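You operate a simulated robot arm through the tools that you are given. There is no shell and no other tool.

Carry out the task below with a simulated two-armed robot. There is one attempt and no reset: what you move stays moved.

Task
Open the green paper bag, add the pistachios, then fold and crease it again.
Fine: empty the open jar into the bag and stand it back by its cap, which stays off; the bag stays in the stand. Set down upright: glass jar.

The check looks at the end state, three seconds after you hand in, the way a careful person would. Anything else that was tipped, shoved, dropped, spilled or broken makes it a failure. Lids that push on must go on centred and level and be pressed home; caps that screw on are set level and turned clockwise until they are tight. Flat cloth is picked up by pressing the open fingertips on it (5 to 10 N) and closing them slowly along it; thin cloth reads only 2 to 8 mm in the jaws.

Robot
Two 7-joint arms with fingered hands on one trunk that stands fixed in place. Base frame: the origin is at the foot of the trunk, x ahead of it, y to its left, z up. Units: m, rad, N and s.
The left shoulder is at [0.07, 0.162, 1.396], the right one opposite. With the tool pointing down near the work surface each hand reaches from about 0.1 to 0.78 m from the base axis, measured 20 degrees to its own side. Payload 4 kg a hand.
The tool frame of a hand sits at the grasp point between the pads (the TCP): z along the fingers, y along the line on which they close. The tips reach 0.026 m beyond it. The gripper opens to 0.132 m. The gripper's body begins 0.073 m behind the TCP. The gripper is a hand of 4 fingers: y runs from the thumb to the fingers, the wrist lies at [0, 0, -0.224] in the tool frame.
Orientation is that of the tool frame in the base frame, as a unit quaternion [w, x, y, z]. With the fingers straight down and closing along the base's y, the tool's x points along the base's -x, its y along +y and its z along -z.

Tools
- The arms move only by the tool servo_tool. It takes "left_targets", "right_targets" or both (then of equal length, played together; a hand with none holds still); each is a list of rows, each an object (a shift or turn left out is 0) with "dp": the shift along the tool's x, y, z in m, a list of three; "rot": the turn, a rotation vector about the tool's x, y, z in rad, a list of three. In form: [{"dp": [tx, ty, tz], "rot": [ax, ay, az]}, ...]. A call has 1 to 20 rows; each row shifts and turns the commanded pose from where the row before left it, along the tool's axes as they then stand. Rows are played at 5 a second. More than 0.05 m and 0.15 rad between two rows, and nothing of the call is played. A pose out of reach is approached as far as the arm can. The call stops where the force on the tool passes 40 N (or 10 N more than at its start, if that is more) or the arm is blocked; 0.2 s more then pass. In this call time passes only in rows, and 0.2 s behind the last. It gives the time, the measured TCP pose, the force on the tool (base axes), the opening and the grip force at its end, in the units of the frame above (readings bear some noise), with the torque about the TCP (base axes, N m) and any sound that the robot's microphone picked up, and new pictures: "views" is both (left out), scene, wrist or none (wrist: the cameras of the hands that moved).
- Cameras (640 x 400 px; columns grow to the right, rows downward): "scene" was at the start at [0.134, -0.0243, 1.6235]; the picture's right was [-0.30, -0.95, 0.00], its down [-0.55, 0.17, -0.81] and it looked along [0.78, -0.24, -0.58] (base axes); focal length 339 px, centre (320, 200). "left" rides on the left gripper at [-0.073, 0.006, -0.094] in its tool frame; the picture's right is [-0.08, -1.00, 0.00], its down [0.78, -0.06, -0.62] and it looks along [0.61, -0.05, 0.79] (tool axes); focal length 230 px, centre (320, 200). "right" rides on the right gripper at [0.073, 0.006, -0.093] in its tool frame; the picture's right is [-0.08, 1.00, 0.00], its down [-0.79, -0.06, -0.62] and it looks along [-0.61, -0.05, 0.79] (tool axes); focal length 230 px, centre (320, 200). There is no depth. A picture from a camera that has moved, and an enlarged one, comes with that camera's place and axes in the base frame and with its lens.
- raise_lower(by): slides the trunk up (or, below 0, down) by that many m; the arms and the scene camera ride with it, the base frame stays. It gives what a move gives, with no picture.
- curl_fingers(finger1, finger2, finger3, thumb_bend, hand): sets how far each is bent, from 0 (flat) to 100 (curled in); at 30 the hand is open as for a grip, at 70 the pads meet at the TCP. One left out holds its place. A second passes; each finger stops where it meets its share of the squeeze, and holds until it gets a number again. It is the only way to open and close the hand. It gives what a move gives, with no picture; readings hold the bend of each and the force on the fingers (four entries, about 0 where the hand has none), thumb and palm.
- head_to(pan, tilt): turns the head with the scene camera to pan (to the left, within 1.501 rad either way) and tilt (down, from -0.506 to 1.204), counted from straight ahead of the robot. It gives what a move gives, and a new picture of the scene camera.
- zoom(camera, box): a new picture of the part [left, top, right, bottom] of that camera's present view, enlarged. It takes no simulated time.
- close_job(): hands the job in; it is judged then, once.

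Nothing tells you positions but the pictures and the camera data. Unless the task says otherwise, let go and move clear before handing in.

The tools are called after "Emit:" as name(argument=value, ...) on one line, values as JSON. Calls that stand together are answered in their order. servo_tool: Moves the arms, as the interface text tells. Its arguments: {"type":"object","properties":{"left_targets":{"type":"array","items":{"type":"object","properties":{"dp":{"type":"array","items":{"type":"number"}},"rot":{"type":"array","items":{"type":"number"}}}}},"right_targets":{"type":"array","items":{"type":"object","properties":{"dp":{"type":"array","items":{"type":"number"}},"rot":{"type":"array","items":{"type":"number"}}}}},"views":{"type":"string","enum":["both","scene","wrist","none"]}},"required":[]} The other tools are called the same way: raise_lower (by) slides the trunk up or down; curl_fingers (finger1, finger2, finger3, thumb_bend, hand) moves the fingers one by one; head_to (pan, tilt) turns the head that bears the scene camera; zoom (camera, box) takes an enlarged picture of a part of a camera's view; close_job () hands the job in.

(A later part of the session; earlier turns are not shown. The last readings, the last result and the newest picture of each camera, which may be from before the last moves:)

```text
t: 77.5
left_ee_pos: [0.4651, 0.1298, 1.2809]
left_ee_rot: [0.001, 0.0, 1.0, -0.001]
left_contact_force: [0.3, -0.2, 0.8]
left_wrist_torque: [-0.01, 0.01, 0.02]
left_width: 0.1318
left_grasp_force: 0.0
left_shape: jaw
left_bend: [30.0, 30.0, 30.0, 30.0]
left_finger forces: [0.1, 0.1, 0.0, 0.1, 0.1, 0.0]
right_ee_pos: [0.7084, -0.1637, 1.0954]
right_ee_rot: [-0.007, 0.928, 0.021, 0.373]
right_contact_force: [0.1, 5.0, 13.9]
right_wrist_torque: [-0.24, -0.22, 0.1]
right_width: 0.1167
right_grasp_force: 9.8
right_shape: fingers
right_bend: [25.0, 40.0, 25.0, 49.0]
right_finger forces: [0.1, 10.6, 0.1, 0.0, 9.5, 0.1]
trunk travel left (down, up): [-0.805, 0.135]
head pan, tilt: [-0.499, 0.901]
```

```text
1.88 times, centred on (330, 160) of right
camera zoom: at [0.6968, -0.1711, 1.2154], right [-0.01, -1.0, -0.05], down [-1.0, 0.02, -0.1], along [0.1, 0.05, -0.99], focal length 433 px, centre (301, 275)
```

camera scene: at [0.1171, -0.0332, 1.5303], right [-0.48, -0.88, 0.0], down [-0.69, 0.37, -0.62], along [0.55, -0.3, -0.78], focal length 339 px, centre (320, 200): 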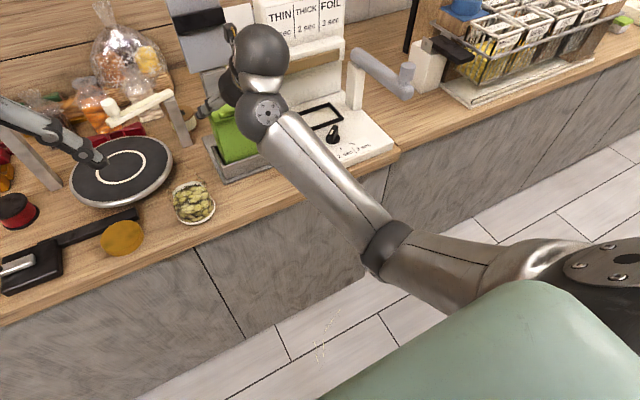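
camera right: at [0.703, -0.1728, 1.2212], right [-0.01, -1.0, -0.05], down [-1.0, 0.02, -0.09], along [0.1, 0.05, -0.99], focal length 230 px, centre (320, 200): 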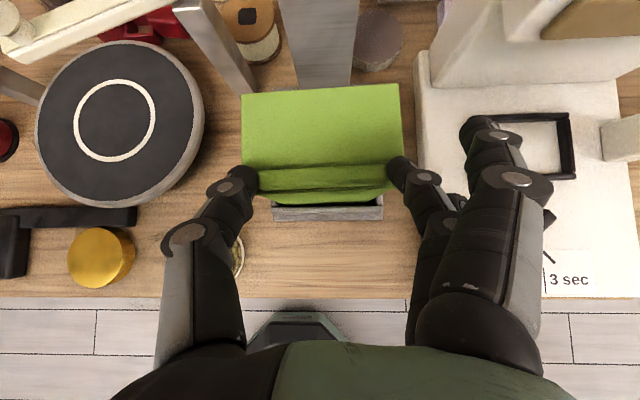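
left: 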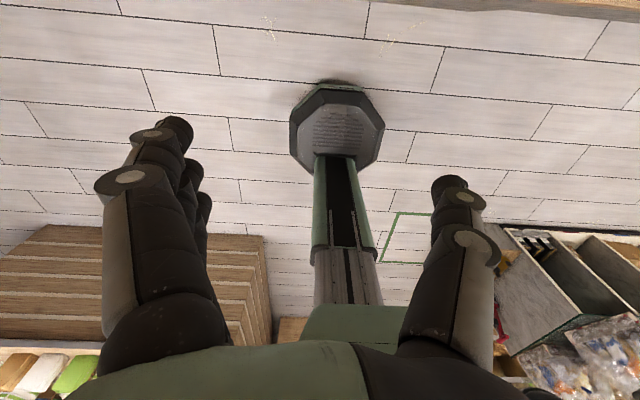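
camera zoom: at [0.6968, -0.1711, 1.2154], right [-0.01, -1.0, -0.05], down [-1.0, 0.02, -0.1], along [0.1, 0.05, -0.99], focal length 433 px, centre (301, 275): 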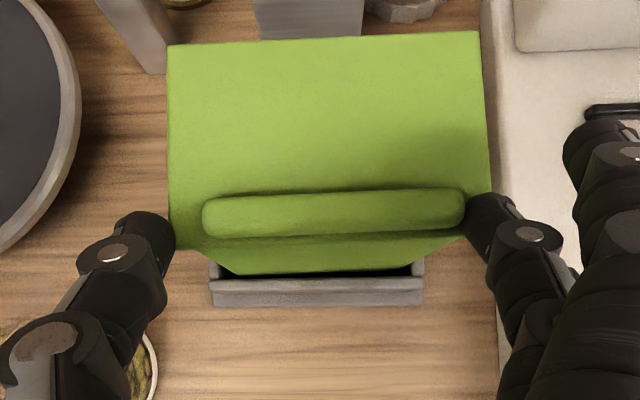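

The pads are now catching the flap's side edges instead. That is actually a better place to hold: outside the flap's width, nothing blocks it from swinging right over. I'll open, lower a little and grip the two side edges squarely.

Emit:
curl_fingers(hand="right", finger2=27, thumb_bend=27)

Emit:
zoom(camera="right", box=[160, 60, 500, 260])

Emit:
servo_tool(right_targets=[{"dp": [0.0005, 0.0015, 0.0097]}, {"dp": [0.0005, 0.0015, 0.0097]}], views="wrist")

Emit:
zoom(camera="right", box=[160, 60, 500, 260])

```text
t: 78.5
left_ee_pos: [0.4672, 0.128, 1.2797]
left_ee_rot: [0.0, 0.0, 1.0, -0.001]
left_contact_force: [1.0, 0.5, 0.3]
left_wrist_torque: [0.0, 0.0, -0.04]
left_width: 0.1317
left_grasp_force: 0.1
left_shape: jaw
left_bend: [30.0, 30.0, 30.0, 30.0]
left_finger forces: [0.0, 0.0, 0.1, 0.1, 0.0, 0.1]
right_ee_pos: [0.7104, -0.165, 1.0936]
right_ee_rot: [-0.009, 0.929, 0.02, 0.37]
right_contact_force: [0.0, -0.5, 0.4]
right_wrist_torque: [0.01, -0.03, 0.0]
right_width: 0.1446
right_grasp_force: 0.1
right_shape: fingers
right_bend: [25.0, 27.0, 25.0, 27.0]
right_finger forces: [0.0, 0.1, 0.0, 0.0, 0.1, 0.0]
trunk travel left (down, up): [-0.805, 0.135]
head pan, tilt: [-0.499, 0.901]
```

```text
1.88 times, centred on (330, 160) of right
camera zoom: at [0.6987, -0.1729, 1.2125], right [-0.01, -1.0, -0.05], down [-1.0, 0.02, -0.09], along [0.09, 0.05, -0.99], focal length 433 px, centre (301, 275)
```

zoom: 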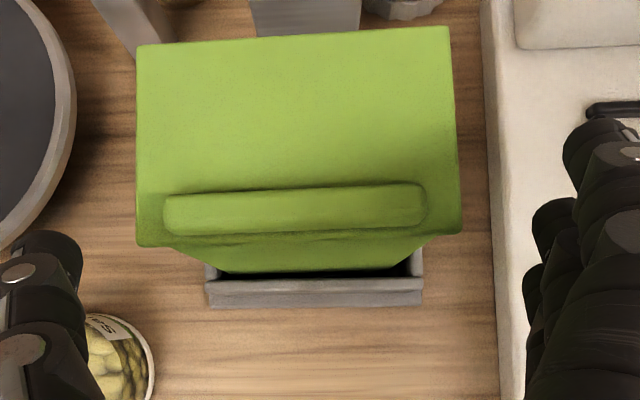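

```text
t: 79.1
left_ee_pos: [0.4685, 0.1276, 1.2796]
left_ee_rot: [0.001, -0.001, 1.0, -0.001]
left_contact_force: [-0.2, -0.7, -0.7]
left_wrist_torque: [-0.01, 0.0, 0.02]
left_width: 0.1317
left_grasp_force: 0.1
left_shape: jaw
left_bend: [30.0, 30.0, 30.0, 30.0]
left_finger forces: [0.1, 0.0, 0.0, 0.0, 0.0, 0.1]
right_ee_pos: [0.7258, -0.1676, 1.0802]
right_ee_rot: [-0.008, 0.929, 0.021, 0.371]
right_contact_force: [0.0, -0.3, -0.2]
right_wrist_torque: [-0.02, -0.02, 0.0]
right_width: 0.1446
right_grasp_force: 0.1
right_shape: fingers
right_bend: [25.0, 27.0, 25.0, 27.0]
right_finger forces: [0.0, 0.1, 0.0, 0.0, 0.1, 0.0]
trunk travel left (down, up): [-0.805, 0.135]
head pan, tilt: [-0.499, 0.901]
camera right: at [0.7142, -0.1749, 1.2002], right [-0.01, -1.0, -0.05], down [-1.0, 0.02, -0.09], along [0.09, 0.05, -0.99], focal length 230 px, centre (320, 200)
```

right: 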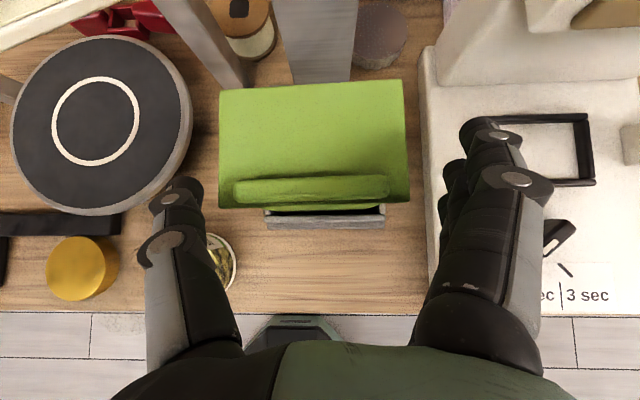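

```text
1.88 times, centred on (330, 160) of right
camera zoom: at [0.7142, -0.1749, 1.2002], right [-0.01, -1.0, -0.05], down [-1.0, 0.02, -0.09], along [0.09, 0.05, -0.99], focal length 433 px, centre (301, 275)
```

zoom: 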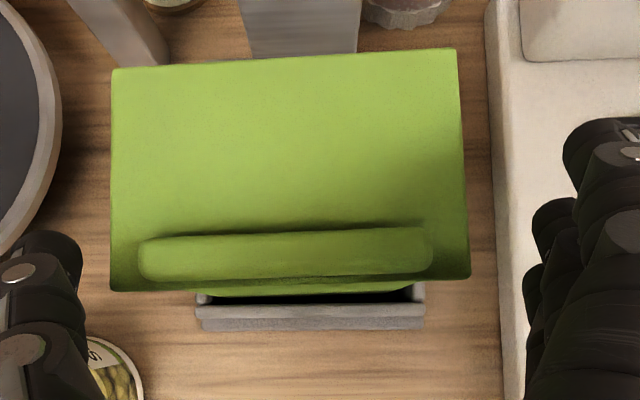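

The flap sits about 3 mm left of the hand's centre and is slightly rotated to it. I'll correct both, then close gently on the side edges.

Emit:
servo_tool(right_targets=[{"dp": [0, -0.003, 0], "rot": [-0.0317, 0, 0.0333]}], views="none")

Emit:
curl_fingers(hand="right", finger2=38, thumb_bend=38)

Emit:
zoom(camera="right", box=[160, 60, 500, 260])

```text
t: 79.5
left_ee_pos: [0.4683, 0.129, 1.2799]
left_ee_rot: [0.0, 0.0, 1.0, -0.001]
left_contact_force: [0.1, 0.5, 0.9]
left_wrist_torque: [0.02, -0.01, 0.01]
left_width: 0.1319
left_grasp_force: 0.1
left_shape: jaw
left_bend: [30.0, 30.0, 30.0, 30.0]
left_finger forces: [0.0, 0.0, 0.1, 0.0, 0.0, 0.0]
right_ee_pos: [0.7264, -0.1647, 1.0824]
right_ee_rot: [0.0, 0.929, -0.002, 0.371]
right_contact_force: [0.5, -0.8, -0.4]
right_wrist_torque: [-0.06, 0.03, 0.02]
right_width: 0.1446
right_grasp_force: 0.0
right_shape: fingers
right_bend: [25.0, 27.0, 25.0, 27.0]
right_finger forces: [0.0, 0.0, 0.1, 0.0, 0.0, 0.0]
trunk travel left (down, up): [-0.805, 0.135]
head pan, tilt: [-0.499, 0.901]
```

```text
t: 80.5
left_ee_pos: [0.4664, 0.129, 1.2805]
left_ee_rot: [0.0, -0.001, 1.0, -0.001]
left_contact_force: [0.8, 0.0, -0.2]
left_wrist_torque: [0.03, -0.04, -0.01]
left_width: 0.132
left_grasp_force: 0.0
left_shape: jaw
left_bend: [30.0, 30.0, 30.0, 30.0]
left_finger forces: [0.0, 0.1, 0.0, 0.0, 0.0, 0.0]
right_ee_pos: [0.7264, -0.1644, 1.0822]
right_ee_rot: [0.001, 0.929, -0.002, 0.37]
right_contact_force: [-0.9, 2.8, 0.9]
right_wrist_torque: [0.03, 0.02, 0.01]
right_width: 0.1309
right_grasp_force: 0.7
right_shape: fingers
right_bend: [25.0, 37.0, 25.0, 37.0]
right_finger forces: [0.0, 0.3, 0.0, 0.0, 1.4, 0.1]
trunk travel left (down, up): [-0.805, 0.135]
head pan, tilt: [-0.499, 0.901]
```

```text
1.88 times, centred on (330, 160) of right
camera zoom: at [0.7133, -0.1715, 1.2006], right [-0.06, -1.0, -0.05], down [-0.99, 0.06, -0.09], along [0.1, 0.05, -0.99], focal length 433 px, centre (301, 275)
```

zoom: 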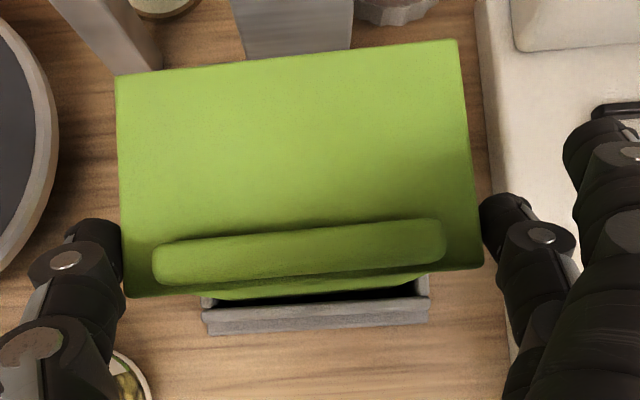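

Both pads touch the flap's side edges. I'll squeeze a bit more and then lift.

Emit:
curl_fingers(hand="right", finger2=46, thumb_bend=43)

Emit:
zoom(camera="right", box=[160, 60, 500, 260])

```text
t: 81.5
left_ee_pos: [0.4661, 0.129, 1.2802]
left_ee_rot: [0.0, -0.001, 1.0, -0.001]
left_contact_force: [-0.3, 0.4, 0.1]
left_wrist_torque: [-0.02, 0.04, 0.02]
left_width: 0.132
left_grasp_force: 0.1
left_shape: jaw
left_bend: [30.0, 30.0, 30.0, 30.0]
left_finger forces: [0.1, 0.0, 0.0, 0.0, 0.1, 0.0]
right_ee_pos: [0.7261, -0.1643, 1.0816]
right_ee_rot: [0.0, 0.929, -0.002, 0.371]
right_contact_force: [0.1, 1.0, 0.2]
right_wrist_torque: [0.05, 0.03, 0.0]
right_width: 0.1294
right_grasp_force: 6.2
right_shape: fingers
right_bend: [25.0, 38.0, 25.0, 40.0]
right_finger forces: [0.0, 5.9, 0.0, 0.0, 6.7, 0.0]
trunk travel left (down, up): [-0.805, 0.135]
head pan, tilt: [-0.499, 0.901]
```

```text
1.88 times, centred on (330, 160) of right
camera zoom: at [0.7132, -0.1716, 1.2007], right [-0.06, -1.0, -0.05], down [-0.99, 0.06, -0.09], along [0.1, 0.05, -0.99], focal length 433 px, centre (301, 275)
```

zoom: 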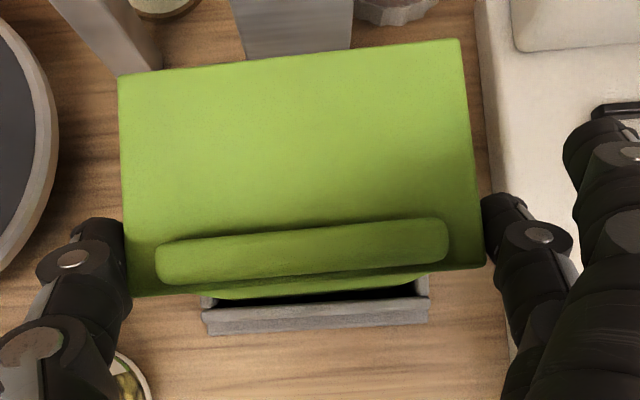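

Net force on the hand is near zero with 6 N of grip. I'll lift along the arc to about 20° first.

Emit:
servo_tool(right_targets=[{"dp": [0.0039, 0, -0.0035]}, {"dp": [0.0039, 0, -0.0034]}, {"dp": [0.0045, 0, -0.0028]}, {"dp": [0.0044, 0, -0.0027]}], views="none")

Emit:
zoom(camera="right", box=[160, 60, 500, 260])

```text
t: 82.5
left_ee_pos: [0.468, 0.1285, 1.2794]
left_ee_rot: [0.0, -0.001, 1.0, -0.001]
left_contact_force: [0.5, 0.1, 0.1]
left_wrist_torque: [0.02, 0.01, 0.0]
left_width: 0.1317
left_grasp_force: 0.0
left_shape: jaw
left_bend: [30.0, 30.0, 30.0, 30.0]
left_finger forces: [0.1, 0.0, 0.1, 0.1, 0.1, 0.0]
right_ee_pos: [0.7298, -0.1653, 1.0993]
right_ee_rot: [0.0, 0.929, -0.002, 0.37]
right_contact_force: [0.4, -0.2, -2.2]
right_wrist_torque: [0.03, 0.02, -0.02]
right_width: 0.1293
right_grasp_force: 6.1
right_shape: fingers
right_bend: [25.0, 38.0, 25.0, 40.0]
right_finger forces: [0.0, 6.3, 0.1, 0.0, 6.2, 0.1]
trunk travel left (down, up): [-0.805, 0.135]
head pan, tilt: [-0.499, 0.901]
```

```text
1.88 times, centred on (330, 160) of right
camera zoom: at [0.7175, -0.1721, 1.2194], right [-0.06, -1.0, -0.05], down [-0.99, 0.06, -0.09], along [0.09, 0.05, -0.99], focal length 433 px, centre (301, 275)
```

zoom: 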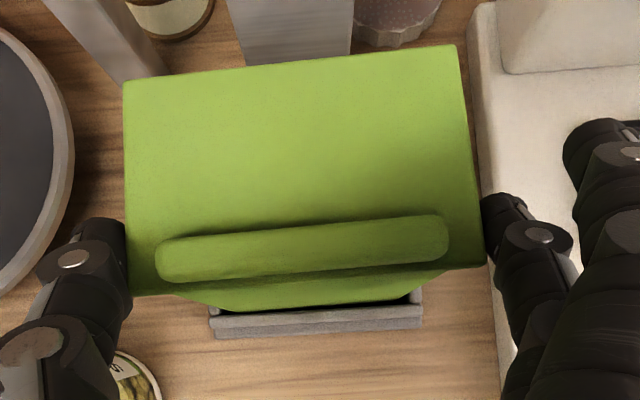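

The whole bag is rising with the hand (2.2 N of weight), so the pads grip the bag body too. I'll set it straight back down in its stand.

Emit:
servo_tool(right_targets=[{"dp": [-0.0044, 0, 0.0027]}, {"dp": [-0.0045, 0, 0.0028]}, {"dp": [-0.0039, 0, 0.0034]}, {"dp": [-0.0039, 0, 0.0035]}], views="none")

Emit:
zoom(camera="right", box=[160, 60, 500, 260])

```text
t: 83.5
left_ee_pos: [0.4658, 0.1285, 1.2805]
left_ee_rot: [0.002, -0.001, 1.0, -0.001]
left_contact_force: [1.1, 0.0, -0.5]
left_wrist_torque: [0.0, -0.03, 0.0]
left_width: 0.1318
left_grasp_force: 0.0
left_shape: jaw
left_bend: [30.0, 30.0, 30.0, 30.0]
left_finger forces: [0.0, 0.1, 0.1, 0.0, 0.1, 0.1]
right_ee_pos: [0.7253, -0.1662, 1.0823]
right_ee_rot: [-0.001, 0.928, -0.001, 0.372]
right_contact_force: [-2.4, -1.7, 3.1]
right_wrist_torque: [0.09, -0.02, 0.04]
right_width: 0.1289
right_grasp_force: 6.2
right_shape: fingers
right_bend: [25.0, 38.0, 25.0, 40.0]
right_finger forces: [0.1, 6.6, 0.0, 0.0, 6.6, 0.0]
trunk travel left (down, up): [-0.805, 0.135]
head pan, tilt: [-0.499, 0.901]
```

```text
1.88 times, centred on (330, 160) of right
camera zoom: at [0.7127, -0.1722, 1.2016], right [-0.06, -1.0, -0.05], down [-0.99, 0.06, -0.1], along [0.1, 0.05, -0.99], focal length 433 px, centre (301, 275)
```

zoom: 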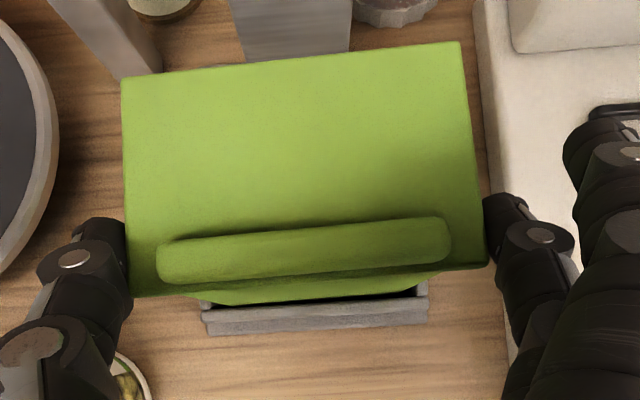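

The bag is seated again. I'll release and go back to the bar grip, this time curling the fingers inside the flap's edges first and only then coming down onto the bar ends.

Emit:
curl_fingers(hand="right", finger2=27, thumb_bend=27)

Emit:
servo_tool(right_targets=[{"dp": [0.005, 0, -0.0217]}, {"dp": [0.005, 0, -0.0117]}], views="none")

Emit:
curl_fingers(hand="right", finger2=43, thumb_bend=43)

Emit:
zoom(camera="right", box=[160, 60, 500, 260])

```text
t: 84.5
left_ee_pos: [0.467, 0.1277, 1.2793]
left_ee_rot: [0.0, -0.001, 1.0, 0.0]
left_contact_force: [-0.3, 0.6, -0.2]
left_wrist_torque: [0.02, 0.02, 0.0]
left_width: 0.1317
left_grasp_force: 0.0
left_shape: jaw
left_bend: [30.0, 30.0, 30.0, 30.0]
left_finger forces: [0.0, 0.0, 0.0, 0.0, 0.0, 0.1]
right_ee_pos: [0.727, -0.1652, 1.0795]
right_ee_rot: [0.001, 0.929, -0.002, 0.371]
right_contact_force: [0.0, -0.4, -0.9]
right_wrist_torque: [-0.04, -0.02, 0.02]
right_width: 0.1443
right_grasp_force: 0.2
right_shape: fingers
right_bend: [25.0, 27.0, 25.0, 27.0]
right_finger forces: [0.0, 0.1, 0.0, 0.0, 0.0, 0.0]
trunk travel left (down, up): [-0.805, 0.135]
head pan, tilt: [-0.499, 0.901]
```

```text
t: 85.1
left_ee_pos: [0.4662, 0.1279, 1.2806]
left_ee_rot: [-0.001, -0.001, 1.0, 0.001]
left_contact_force: [0.1, 0.8, 0.6]
left_wrist_torque: [-0.01, 0.0, 0.03]
left_width: 0.1319
left_grasp_force: 0.0
left_shape: jaw
left_bend: [30.0, 30.0, 30.0, 30.0]
left_finger forces: [0.0, 0.0, 0.0, 0.1, 0.1, 0.0]
right_ee_pos: [0.709, -0.165, 1.1099]
right_ee_rot: [0.0, 0.929, -0.002, 0.37]
right_contact_force: [0.3, 0.3, -0.2]
right_wrist_torque: [0.0, 0.0, 0.02]
right_width: 0.1443
right_grasp_force: 0.1
right_shape: fingers
right_bend: [25.0, 27.0, 25.0, 27.0]
right_finger forces: [0.0, 0.1, 0.1, 0.0, 0.1, 0.0]
trunk travel left (down, up): [-0.805, 0.135]
head pan, tilt: [-0.499, 0.901]
```

```text
t: 86.1
left_ee_pos: [0.4675, 0.129, 1.2808]
left_ee_rot: [0.0, 0.0, 1.0, -0.001]
left_contact_force: [1.2, 0.5, 0.5]
left_wrist_torque: [0.0, 0.01, 0.02]
left_width: 0.1316
left_grasp_force: 0.1
left_shape: jaw
left_bend: [30.0, 30.0, 30.0, 30.0]
left_finger forces: [0.0, 0.0, 0.1, 0.0, 0.0, 0.0]
right_ee_pos: [0.7099, -0.1659, 1.1102]
right_ee_rot: [0.001, 0.929, -0.002, 0.371]
right_contact_force: [0.3, 1.7, -0.3]
right_wrist_torque: [0.0, 0.0, -0.05]
right_width: 0.1209
right_grasp_force: 0.0
right_shape: fingers
right_bend: [25.0, 43.0, 25.0, 43.0]
right_finger forces: [0.1, 0.0, 0.0, 0.0, 0.1, 0.0]
trunk travel left (down, up): [-0.805, 0.135]
head pan, tilt: [-0.499, 0.901]
```

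```text
1.88 times, centred on (330, 160) of right
camera zoom: at [0.6969, -0.1722, 1.2303], right [-0.06, -1.0, -0.05], down [-0.99, 0.06, -0.09], along [0.1, 0.05, -0.99], focal length 433 px, centre (301, 275)
```

zoom: 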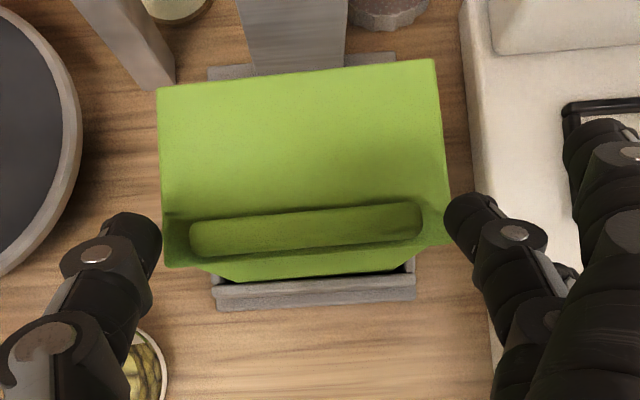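

The tips are just inside the flap's edges, either side of the bar. I'll lower onto the bar ends and squeeze.

Emit:
servo_tool(right_targets=[{"dp": [-0.0079, 0, 0.0102]}], views="none")

Emit:
curl_fingers(hand="right", finger2=57, thumb_bend=53)

Emit:
zoom(camera="right", box=[160, 60, 500, 260])

```text
t: 86.5
left_ee_pos: [0.4656, 0.1293, 1.2799]
left_ee_rot: [-0.001, -0.002, 1.0, -0.001]
left_contact_force: [-0.4, -1.0, -0.1]
left_wrist_torque: [-0.01, 0.02, -0.03]
left_width: 0.1315
left_grasp_force: 0.1
left_shape: jaw
left_bend: [30.0, 30.0, 30.0, 30.0]
left_finger forces: [0.1, 0.0, 0.0, 0.1, 0.1, 0.0]
right_ee_pos: [0.7115, -0.1667, 1.0993]
right_ee_rot: [0.0, 0.928, -0.002, 0.372]
right_contact_force: [0.1, -0.5, 2.6]
right_wrist_torque: [0.03, -0.08, -0.01]
right_width: 0.1208
right_grasp_force: 1.2
right_shape: fingers
right_bend: [25.0, 43.0, 25.0, 43.0]
right_finger forces: [0.0, 0.5, 0.0, 0.0, 1.7, 0.0]
trunk travel left (down, up): [-0.805, 0.135]
head pan, tilt: [-0.499, 0.901]
```

```text
t: 87.5
left_ee_pos: [0.466, 0.1283, 1.2796]
left_ee_rot: [0.0, -0.001, 1.0, -0.001]
left_contact_force: [0.3, -0.6, 0.5]
left_wrist_torque: [-0.01, 0.03, 0.02]
left_width: 0.132
left_grasp_force: 0.0
left_shape: jaw
left_bend: [30.0, 30.0, 30.0, 30.0]
left_finger forces: [0.0, 0.0, 0.0, 0.0, 0.0, 0.1]
right_ee_pos: [0.7113, -0.1661, 1.0991]
right_ee_rot: [0.001, 0.928, -0.001, 0.372]
right_contact_force: [0.2, -0.6, 6.2]
right_wrist_torque: [0.03, -0.13, 0.06]
right_width: 0.1137
right_grasp_force: 7.6
right_shape: fingers
right_bend: [25.0, 45.0, 25.0, 50.0]
right_finger forces: [0.1, 6.7, 0.1, 0.0, 8.4, 0.0]
trunk travel left (down, up): [-0.805, 0.135]
head pan, tilt: [-0.499, 0.901]
```

```text
1.88 times, centred on (330, 160) of right
camera zoom: at [0.6986, -0.1726, 1.2185], right [-0.06, -1.0, -0.05], down [-0.99, 0.06, -0.09], along [0.1, 0.05, -0.99], focal length 433 px, centre (301, 275)
```

zoom: 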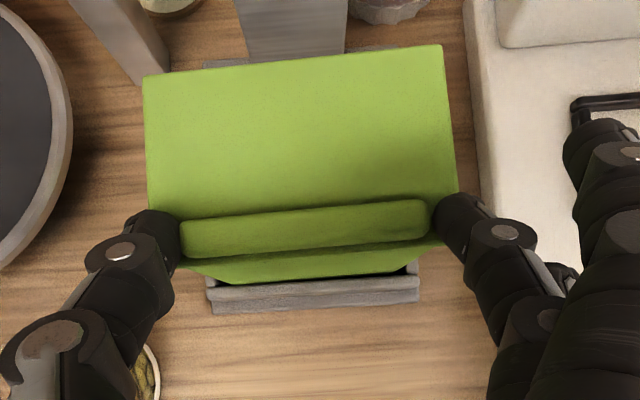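

I have 7.6 N on the bar. I'll lift to about 50° at this pitch, where the fingers still lie along the outside of the flap.

Emit:
servo_tool(right_targets=[{"dp": [0.0049, 0, -0.003]}, {"dp": [0.0049, 0, -0.0031]}, {"dp": [0.0055, 0, -0.0022]}, {"dp": [0.0055, 0, -0.0022]}, {"dp": [0.0057, 0, -0.0012]}, {"dp": [0.0058, 0, -0.0013]}, {"dp": [0.0058, 0, -0.0002]}, {"dp": [0.0058, 0, -0.0002]}, {"dp": [0.0058, 0, 0.0008]}, {"dp": [0.0058, 0, 0.0008]}], views="none")

Emit:
zoom(camera="right", box=[160, 60, 500, 260])

```text
t: 89.7
left_ee_pos: [0.4668, 0.1288, 1.2804]
left_ee_rot: [-0.001, -0.001, 1.0, -0.001]
left_contact_force: [-0.1, 0.3, 0.6]
left_wrist_torque: [-0.01, 0.01, 0.01]
left_width: 0.1317
left_grasp_force: 0.0
left_shape: jaw
left_bend: [30.0, 30.0, 30.0, 30.0]
left_finger forces: [0.1, 0.1, 0.1, 0.1, 0.1, 0.0]
right_ee_pos: [0.7446, -0.1652, 1.1451]
right_ee_rot: [0.001, 0.929, -0.002, 0.371]
right_contact_force: [-0.7, -0.3, 0.3]
right_wrist_torque: [-0.14, 0.04, -0.02]
right_width: 0.1125
right_grasp_force: 6.3
right_shape: fingers
right_bend: [25.0, 46.0, 25.0, 50.0]
right_finger forces: [0.0, 6.9, 0.1, 0.1, 5.5, 0.1]
trunk travel left (down, up): [-0.805, 0.135]
head pan, tilt: [-0.499, 0.901]
```

```text
1.88 times, centred on (330, 160) of right
camera zoom: at [0.7324, -0.1719, 1.2649], right [-0.06, -1.0, -0.05], down [-0.99, 0.06, -0.09], along [0.1, 0.05, -0.99], focal length 433 px, centre (301, 275)
```

zoom: 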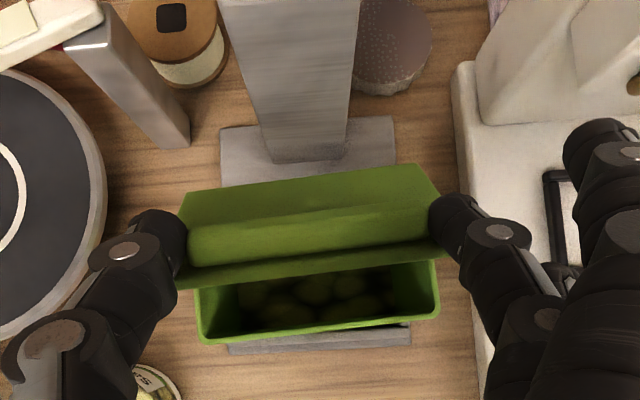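

The grip is holding at 50°. I'll carry it further while tipping the hand toward vertical, so it follows the flap over.

Emit:
servo_tool(right_targets=[{"dp": [0.0073, 0, 0.0017], "rot": [0, -0.057, 0]}, {"dp": [0.0073, 0, 0.0018], "rot": [0, -0.057, 0]}, {"dp": [0.0081, 0, 0.0021], "rot": [0, -0.088, 0]}, {"dp": [0.0081, 0, 0.0022], "rot": [0, -0.088, 0]}], views="none")

Emit:
zoom(camera="right", box=[160, 60, 500, 260])

```text
t: 90.7
left_ee_pos: [0.4671, 0.1299, 1.2796]
left_ee_rot: [-0.001, -0.002, 1.0, -0.001]
left_contact_force: [0.1, -0.3, -0.6]
left_wrist_torque: [-0.02, 0.01, -0.01]
left_width: 0.1318
left_grasp_force: 0.0
left_shape: jaw
left_bend: [30.0, 30.0, 30.0, 30.0]
left_finger forces: [0.0, 0.0, 0.0, 0.1, 0.1, 0.1]
right_ee_pos: [0.7728, -0.1661, 1.1586]
right_ee_rot: [0.001, 0.973, -0.002, 0.231]
right_contact_force: [-0.9, 0.2, -2.1]
right_wrist_torque: [-0.08, 0.06, -0.02]
right_width: 0.1125
right_grasp_force: 6.1
right_shape: fingers
right_bend: [25.0, 46.0, 25.0, 50.0]
right_finger forces: [0.1, 6.6, 0.0, 0.1, 5.6, 0.1]
trunk travel left (down, up): [-0.805, 0.135]
head pan, tilt: [-0.499, 0.901]
```

```text
1.88 times, centred on (330, 160) of right
camera zoom: at [0.7956, -0.1731, 1.2752], right [-0.07, -1.0, -0.04], down [-0.98, 0.06, 0.2], along [-0.2, 0.05, -0.98], focal length 433 px, centre (301, 275)
```

zoom: 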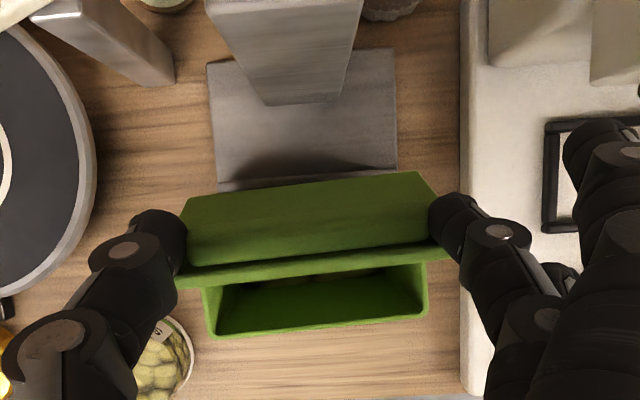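

Still gripped at about 70°. I'll continue past 80° in small steps.

Emit:
servo_tool(right_targets=[{"dp": [0.0051, 0, 0.002], "rot": [0, -0.058, 0]}, {"dp": [0.0051, 0, 0.002], "rot": [0, -0.058, 0]}, {"dp": [0.0051, 0, 0.002], "rot": [0, -0.058, 0]}, {"dp": [0.0042, 0, 0.0011], "rot": [0, -0.044, 0]}, {"dp": [0.0042, 0, 0.0011], "rot": [0, -0.044, 0]}], views="both")

Emit:
zoom(camera="right", box=[160, 60, 500, 260])

```text
t: 91.9
left_ee_pos: [0.4659, 0.1292, 1.2796]
left_ee_rot: [0.0, -0.001, 1.0, -0.001]
left_contact_force: [0.4, 0.5, -0.5]
left_wrist_torque: [0.0, -0.02, 0.01]
left_width: 0.1316
left_grasp_force: 0.0
left_shape: jaw
left_bend: [30.0, 30.0, 30.0, 30.0]
left_finger forces: [0.0, 0.0, 0.0, 0.0, 0.0, 0.0]
right_ee_pos: [0.7989, -0.1644, 1.1593]
right_ee_rot: [0.0, 0.995, -0.001, 0.104]
right_contact_force: [0.0, -0.6, 0.4]
right_wrist_torque: [-0.17, 0.0, -0.03]
right_width: 0.1126
right_grasp_force: 6.1
right_shape: fingers
right_bend: [25.0, 46.0, 25.0, 50.0]
right_finger forces: [0.0, 6.8, 0.0, 0.0, 5.6, 0.0]
trunk travel left (down, up): [-0.805, 0.135]
head pan, tilt: [-0.499, 0.901]
camera scene: at [0.1165, -0.0337, 1.5304], right [-0.48, -0.88, 0.0], down [-0.69, 0.37, -0.62], along [0.55, -0.3, -0.78], focal length 339 px, centre (320, 200)
camera right: at [0.8495, -0.1719, 1.2672], right [-0.08, -1.0, -0.02], down [-0.89, 0.06, 0.44], along [-0.44, 0.05, -0.9], focal length 230 px, centre (320, 200)
```

scene: 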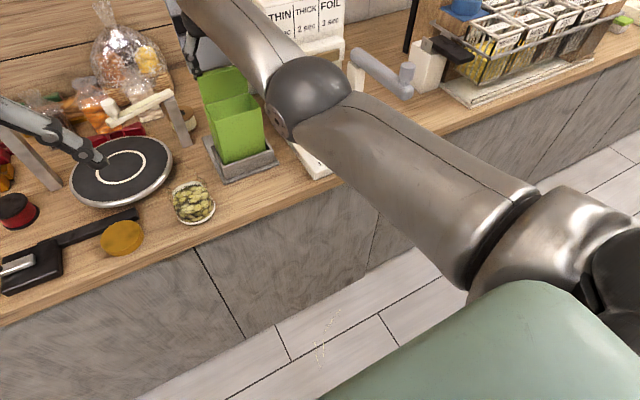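
right: 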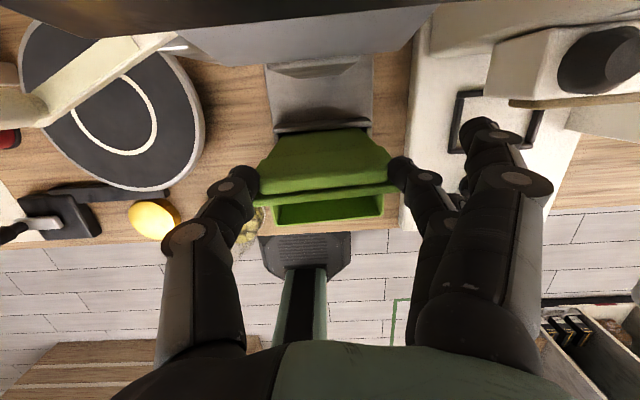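

```text
1.88 times, centred on (330, 160) of right
camera zoom: at [0.8495, -0.1719, 1.2672], right [-0.08, -1.0, -0.02], down [-0.89, 0.06, 0.44], along [-0.44, 0.05, -0.9], focal length 433 px, centre (301, 275)
```

zoom: 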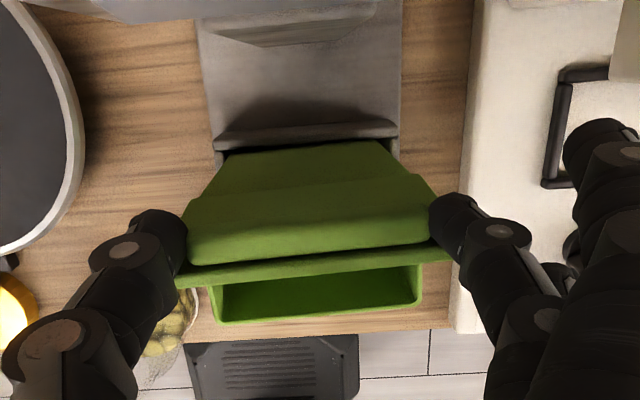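

The flap is nearly vertical, the bag is wide open, and the force is near zero. I'll go a bit further, past vertical, then see whether it stays there.

Emit:
servo_tool(right_targets=[{"dp": [0.0052, 0, 0.0015], "rot": [0, -0.04, 0]}, {"dp": [0.0052, 0, 0.0016], "rot": [0, -0.04, 0]}, {"dp": [0.0052, 0, 0.0017], "rot": [0, -0.04, 0]}, {"dp": [0.0052, 0, 0.0017], "rot": [0, -0.04, 0]}], views="none")

Emit:
zoom(camera="right", box=[160, 60, 500, 260])

Emit:
zoom(camera="scene", box=[160, 20, 320, 200])

```text
t: 92.9
left_ee_pos: [0.4658, 0.1297, 1.2813]
left_ee_rot: [0.001, -0.001, 1.0, -0.001]
left_contact_force: [-0.5, 0.2, 0.8]
left_wrist_torque: [-0.01, 0.0, -0.01]
left_width: 0.1316
left_grasp_force: 0.1
left_shape: jaw
left_bend: [30.0, 30.0, 30.0, 30.0]
left_finger forces: [0.0, 0.0, 0.0, 0.0, 0.0, 0.0]
right_ee_pos: [0.8042, -0.1655, 1.1587]
right_ee_rot: [0.001, 0.998, 0.0, 0.07]
right_contact_force: [0.1, 1.4, 4.7]
right_wrist_torque: [-0.11, -0.02, -0.02]
right_width: 0.1125
right_grasp_force: 6.6
right_shape: fingers
right_bend: [25.0, 46.0, 25.0, 50.0]
right_finger forces: [0.0, 6.8, 0.0, 0.0, 7.0, 0.0]
right hand out of reach, approached as far as the arm can: row 2, 3, 4
trunk travel left (down, up): [-0.805, 0.135]
head pan, tilt: [-0.499, 0.901]
```

```text
1.88 times, centred on (330, 160) of right
camera zoom: at [0.8616, -0.1724, 1.2624], right [-0.08, -1.0, -0.01], down [-0.86, 0.06, 0.5], along [-0.5, 0.05, -0.87], focal length 433 px, centre (301, 275)
```

zoom: 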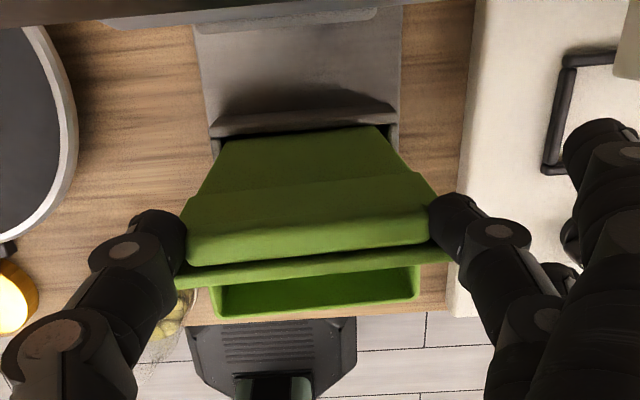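

```text
2.22 times, centred on (240, 110) of scene
camera zoom: at [0.116, -0.0333, 1.5305], right [-0.48, -0.88, 0.0], down [-0.69, 0.37, -0.62], along [0.55, -0.3, -0.78], focal length 754 px, centre (498, 400)
```

zoom: 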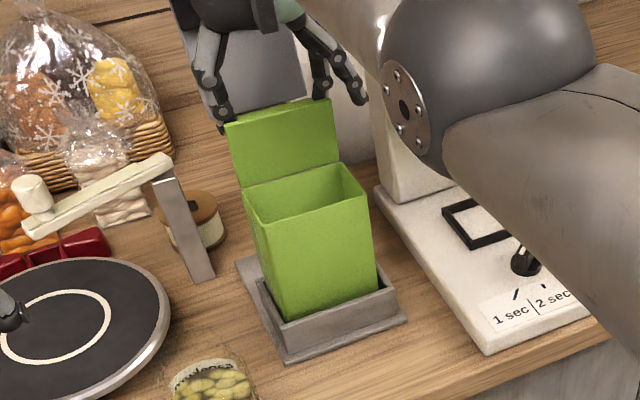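

The flap is at about 90° and the right hand has reached its limit, but it holds it there steadily with the mouth clear. I'll keep holding it with the right hand and pour with the left, which also lets me close it the same way afterwards. Now I'll look at the jar.

Emit:
head_to(pan=0.0, tilt=0.85)

Emit:
zoom(camera="scene", box=[200, 150, 440, 300])

```text
t: 93.8
left_ee_pos: [0.4666, 0.1283, 1.2805]
left_ee_rot: [0.0, -0.001, 1.0, -0.001]
left_contact_force: [-0.6, -0.7, 0.7]
left_wrist_torque: [0.01, 0.02, 0.0]
left_width: 0.1316
left_grasp_force: 0.1
left_shape: jaw
left_bend: [30.0, 30.0, 30.0, 30.0]
left_finger forces: [0.0, 0.0, 0.0, 0.0, 0.1, 0.1]
right_ee_pos: [0.8035, -0.1661, 1.1586]
right_ee_rot: [0.001, 0.998, -0.002, 0.069]
right_contact_force: [0.8, 1.5, 6.1]
right_wrist_torque: [-0.03, -0.05, 0.03]
right_width: 0.1126
right_grasp_force: 6.7
right_shape: fingers
right_bend: [25.0, 47.0, 25.0, 50.0]
right_finger forces: [0.1, 6.5, 0.0, 0.1, 7.2, 0.0]
trunk travel left (down, up): [-0.805, 0.135]
head pan, tilt: [0.0, 0.85]
camera scene: at [0.1276, 0.0026, 1.5344], right [0.0, -1.0, 0.0], down [-0.75, 0.0, -0.66], along [0.66, 0.0, -0.75], focal length 339 px, centre (320, 200)
```

scene: 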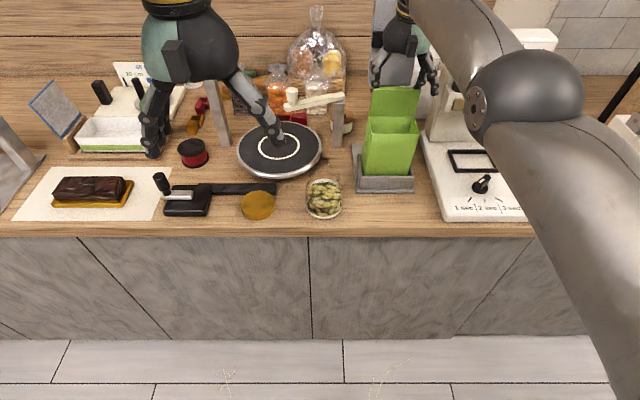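

```text
2.67 times, centred on (320, 225) of scene
camera zoom: at [0.1276, 0.0026, 1.5344], right [0.0, -1.0, 0.0], down [-0.75, 0.0, -0.66], along [0.66, 0.0, -0.75], focal length 905 px, centre (320, 133)
```

zoom: 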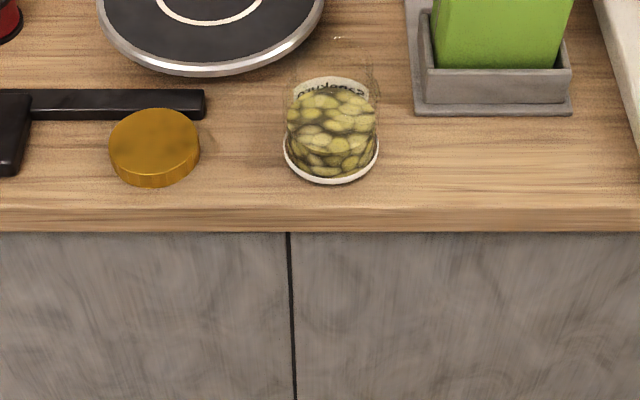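

The jar stands near (0.666, -0.008) with its cap near (0.657, 0.150) on a counter at about z = 0.90. I'll zoom in on the glass to find its rim and height.

Emit:
zoom(camera="scene", box=[290, 160, 360, 230])

Emit:
zoom(camera="left", box=[0, 0, 640, 400])

```text
5.71 times, centred on (325, 195) of scene
camera zoom: at [0.1276, 0.0026, 1.5344], right [0.0, -1.0, 0.0], down [-0.75, 0.0, -0.66], along [0.66, 0.0, -0.75], focal length 1938 px, centre (291, 229)
```

zoom: 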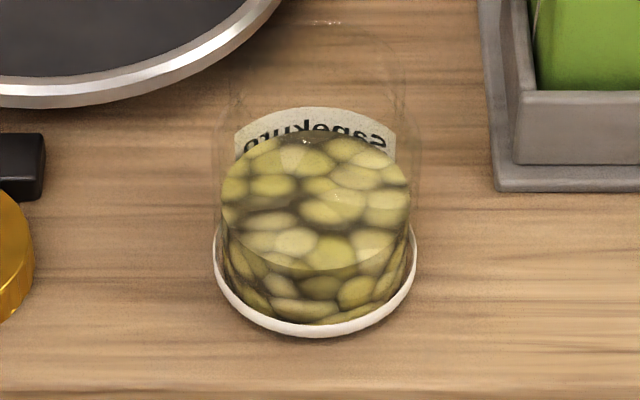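

```text
1.00 times, centred on (320, 200) of left (not enlarged: the box is as wide or as high as the picture)
camera zoom: at [0.5387, 0.1356, 1.3749], right [0.08, -1.0, 0.0], down [-0.79, -0.06, 0.62], along [-0.61, -0.05, -0.79], focal length 230 px, centre (320, 200)
```

zoom: 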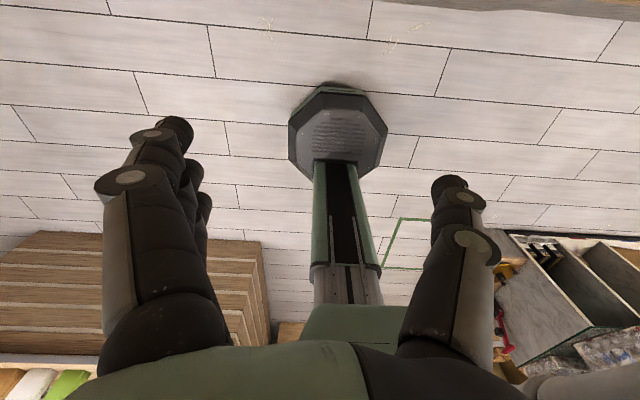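

The jar is about 0.085 m across and 0.105 m tall, filled roughly 40%. I'll pitch the left hand forward to horizontal in clear space, ready for a side grasp of the jar.

Emit:
servo_tool(left_targets=[{"rot": [0, -0.15, 0]}, {"rot": [0, -0.15, 0]}, {"rot": [0, -0.15, 0]}, {"rot": [0, -0.15, 0]}, {"rot": [0, -0.15, 0]}, {"rot": [0, -0.15, 0]}, {"rot": [0, -0.15, 0]}, {"rot": [0, -0.15, 0]}, {"rot": [0, -0.15, 0]}], views="both")

```text
t: 95.8
left_ee_pos: [0.5235, 0.0937, 1.2977]
left_ee_rot: [0.626, 0.001, 0.78, 0.001]
left_contact_force: [0.6, -0.9, -1.2]
left_wrist_torque: [-0.01, -0.01, 0.02]
left_width: 0.1319
left_grasp_force: 0.0
left_shape: jaw
left_bend: [30.0, 30.0, 30.0, 30.0]
left_finger forces: [0.1, 0.0, 0.0, 0.0, 0.0, 0.1]
left hand out of reach, approached as far as the arm can: row 6, 7, 8, 9
right_ee_pos: [0.8018, -0.1693, 1.1589]
right_ee_rot: [0.0, 0.997, -0.002, 0.071]
right_contact_force: [1.4, 2.0, 6.5]
right_wrist_torque: [0.16, -0.02, 0.02]
right_width: 0.1132
right_grasp_force: 6.5
right_shape: fingers
right_bend: [25.0, 47.0, 25.0, 50.0]
right_finger forces: [0.0, 6.1, 0.0, 0.0, 8.0, 0.0]
trunk travel left (down, up): [-0.805, 0.135]
head pan, tilt: [0.0, 0.85]
camera scene: at [0.1268, -0.0021, 1.5345], right [0.0, -1.0, 0.0], down [-0.75, 0.0, -0.66], along [0.66, 0.0, -0.75], focal length 339 px, centre (320, 200)
camera left: at [0.4475, 0.1002, 1.3896], right [0.02, -1.0, 0.07], down [-0.77, -0.06, -0.63], along [0.64, -0.05, -0.77], focal length 230 px, centre (320, 200)
```

scene: 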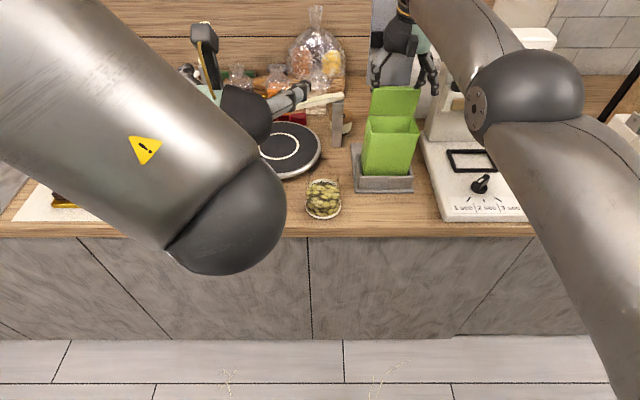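
left: 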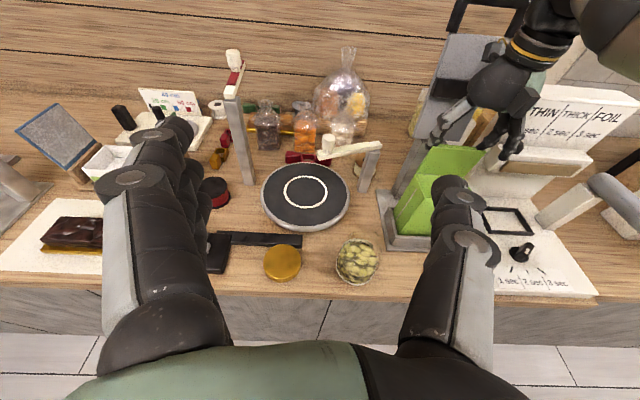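

The left hand is nearly level and its camera sees the jar, cap and open bag. I'll lower it in front of the counter toward the jar's height.

Emit:
servo_tool(left_targets=[{"dp": [0.0412, -0.01, -0.0011]}, {"dp": [0.0412, -0.01, -0.0011]}, {"dp": [0.0412, -0.01, -0.0011]}, {"dp": [0.0412, -0.01, -0.0011]}, {"dp": [0.0412, -0.01, -0.0011]}], views="both")

```text
t: 97.0
left_ee_pos: [0.5641, 0.0763, 1.1855]
left_ee_rot: [0.619, -0.037, 0.785, -0.008]
left_contact_force: [-0.9, -0.3, 0.0]
left_wrist_torque: [0.01, -0.01, -0.05]
left_width: 0.1319
left_grasp_force: 0.1
left_shape: jaw
left_bend: [30.0, 30.0, 30.0, 30.0]
left_finger forces: [0.1, 0.0, 0.0, 0.0, 0.1, 0.0]
left hand out of reach, approached as far as the arm can: row 2, 3, 4, 5
right_ee_pos: [0.8041, -0.1669, 1.1568]
right_ee_rot: [0.001, 0.998, -0.001, 0.069]
right_contact_force: [1.4, 1.3, 4.0]
right_wrist_torque: [0.02, 0.0, 0.01]
right_width: 0.1133
right_grasp_force: 7.2
right_shape: fingers
right_bend: [25.0, 47.0, 25.0, 50.0]
right_finger forces: [0.0, 6.4, 0.0, 0.0, 7.3, 0.0]
trunk travel left (down, up): [-0.805, 0.135]
head pan, tilt: [0.0, 0.85]
camera scene: at [0.1291, 0.0017, 1.5343], right [0.0, -1.0, 0.0], down [-0.75, 0.0, -0.66], along [0.66, 0.0, -0.75], focal length 339 px, centre (320, 200)
camera left: at [0.49, 0.0834, 1.279], right [0.07, -0.99, 0.13], down [-0.78, -0.13, -0.61], along [0.62, -0.06, -0.78], focal length 230 px, centre (320, 200)
```

scene: 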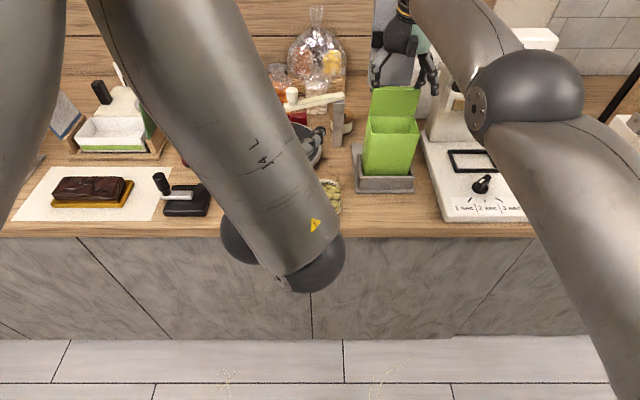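
left: 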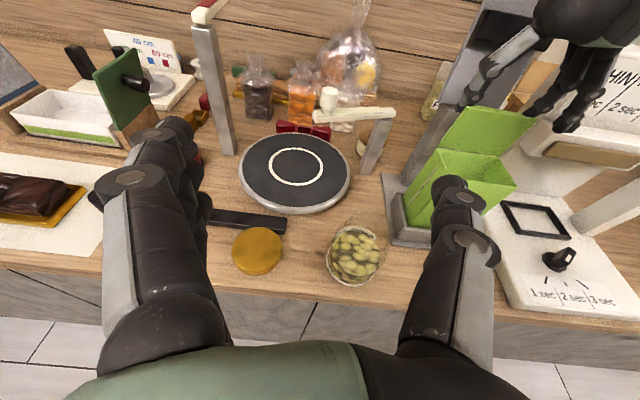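

The left elbow is up, as the right one was. I'll draw the left hand back, left and low in front of the counter so its elbow can drop.

Emit:
servo_tool(left_targets=[{"dp": [0, 0.03, -0.04]}, {"dp": [0, 0.035, -0.035]}, {"dp": [0, 0.035, -0.035]}, {"dp": [0, 0.035, -0.03], "rot": [0, 0.1, 0]}, {"dp": [0.01, 0.035, 0], "rot": [0, 0.15, 0]}, {"dp": [0.02, 0.03, 0.02], "rot": [0, 0.15, 0]}, {"dp": [0.03, 0, 0.03], "rot": [0, 0.15, 0]}, {"dp": [0.03, 0, 0.03]}, {"dp": [0.03, 0, 0.03]}, {"dp": [0.03, 0, 0.03]}], views="scene")

```text
t: 99.2
left_ee_pos: [0.5563, 0.2132, 1.0042]
left_ee_rot: [0.389, -0.001, 0.921, -0.002]
left_contact_force: [0.0, 0.3, -0.6]
left_wrist_torque: [-0.01, -0.02, 0.0]
left_width: 0.1319
left_grasp_force: 0.1
left_shape: jaw
left_bend: [30.0, 30.0, 30.0, 30.0]
left_finger forces: [0.0, 0.1, 0.1, 0.0, 0.2, 0.0]
left hand out of reach, approached as far as the arm can: row 1, 2, 3, 4, 5
right_ee_pos: [0.8035, -0.1639, 1.1578]
right_ee_rot: [0.001, 0.998, -0.001, 0.069]
right_contact_force: [0.8, 0.9, 3.4]
right_wrist_torque: [-0.12, 0.0, -0.05]
right_width: 0.113
right_grasp_force: 7.0
right_shape: fingers
right_bend: [25.0, 47.0, 25.0, 50.0]
right_finger forces: [0.0, 6.5, 0.0, 0.0, 6.9, 0.0]
trunk travel left (down, up): [-0.805, 0.135]
head pan, tilt: [0.0, 0.85]
camera scene: at [0.1288, 0.0047, 1.5343], right [0.0, -1.0, 0.0], down [-0.75, 0.0, -0.66], along [0.66, 0.0, -0.75], focal length 339 px, centre (320, 200)
```

scene: 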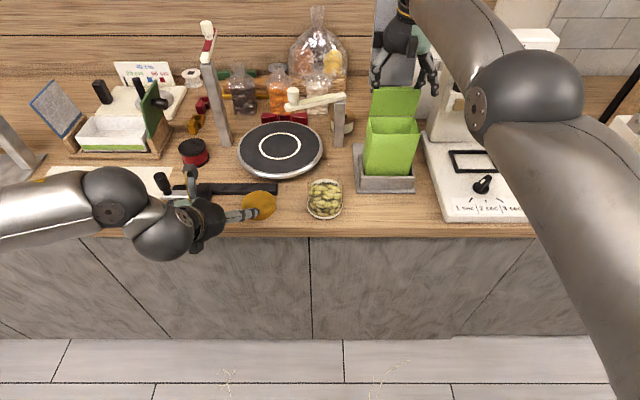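

The left arm has settled with its forearm coming in from the left. Pouring from in front of the bag toward the upright flap suits the mouth best, so I'll aim the left hand right and forward and level, above the counter, and rehearse the roll empty first.

Emit:
servo_tool(left_targets=[{"dp": [-0.0286, 0, -0.0279]}, {"dp": [-0.0286, 0, -0.0279]}, {"dp": [-0.0286, 0, -0.0279]}, {"rot": [0.0993, -0.07, 0.0404]}, {"rot": [0.0993, -0.07, 0.0404]}, {"rot": [0.0993, -0.07, 0.0404]}, {"rot": [0.0993, -0.07, 0.0404]}, {"rot": [0.0993, -0.07, 0.0404]}, {"rot": [0.0993, -0.07, 0.0404]}, {"rot": [0.0993, -0.07, 0.0404]}, {"rot": [0.0993, -0.07, 0.0404]}, {"rot": [0.0993, -0.07, 0.0404]}, {"rot": [0.0993, -0.07, 0.0404]}], views="both")

```text
t: 102.0
left_ee_pos: [0.577, 0.1286, 1.253]
left_ee_rot: [0.576, 0.301, 0.685, -0.331]
left_contact_force: [0.7, 0.0, 0.2]
left_wrist_torque: [0.03, -0.02, 0.02]
left_width: 0.1319
left_grasp_force: 0.0
left_shape: jaw
left_bend: [30.0, 30.0, 30.0, 30.0]
left_finger forces: [0.0, 0.0, 0.0, 0.0, 0.0, 0.0]
left hand out of reach, approached as far as the arm can: row 8, 9, 10, 11, 12, 13
right_ee_pos: [0.8026, -0.1667, 1.1578]
right_ee_rot: [0.0, 0.998, -0.002, 0.069]
right_contact_force: [-0.5, 1.1, 2.6]
right_wrist_torque: [0.03, -0.02, -0.04]
right_width: 0.1134
right_grasp_force: 6.8
right_shape: fingers
right_bend: [25.0, 47.0, 25.0, 50.0]
right_finger forces: [0.1, 6.2, 0.1, 0.0, 6.9, 0.0]
trunk travel left (down, up): [-0.805, 0.135]
head pan, tilt: [0.0, 0.85]
camera scene: at [0.128, 0.0023, 1.5343], right [0.0, -1.0, 0.0], down [-0.75, 0.0, -0.66], along [0.66, 0.0, -0.75], focal length 339 px, centre (320, 200)
camera left: at [0.5375, 0.2059, 1.3354], right [-0.78, -0.6, 0.18], down [-0.54, 0.48, -0.69], along [0.33, -0.64, -0.7], focal length 230 px, centre (320, 200)
```

scene: 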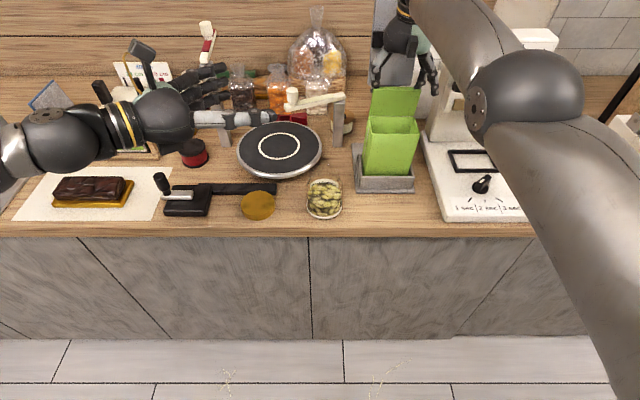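
left: 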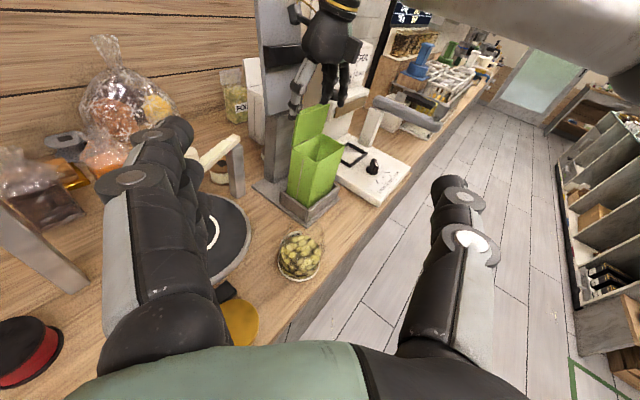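

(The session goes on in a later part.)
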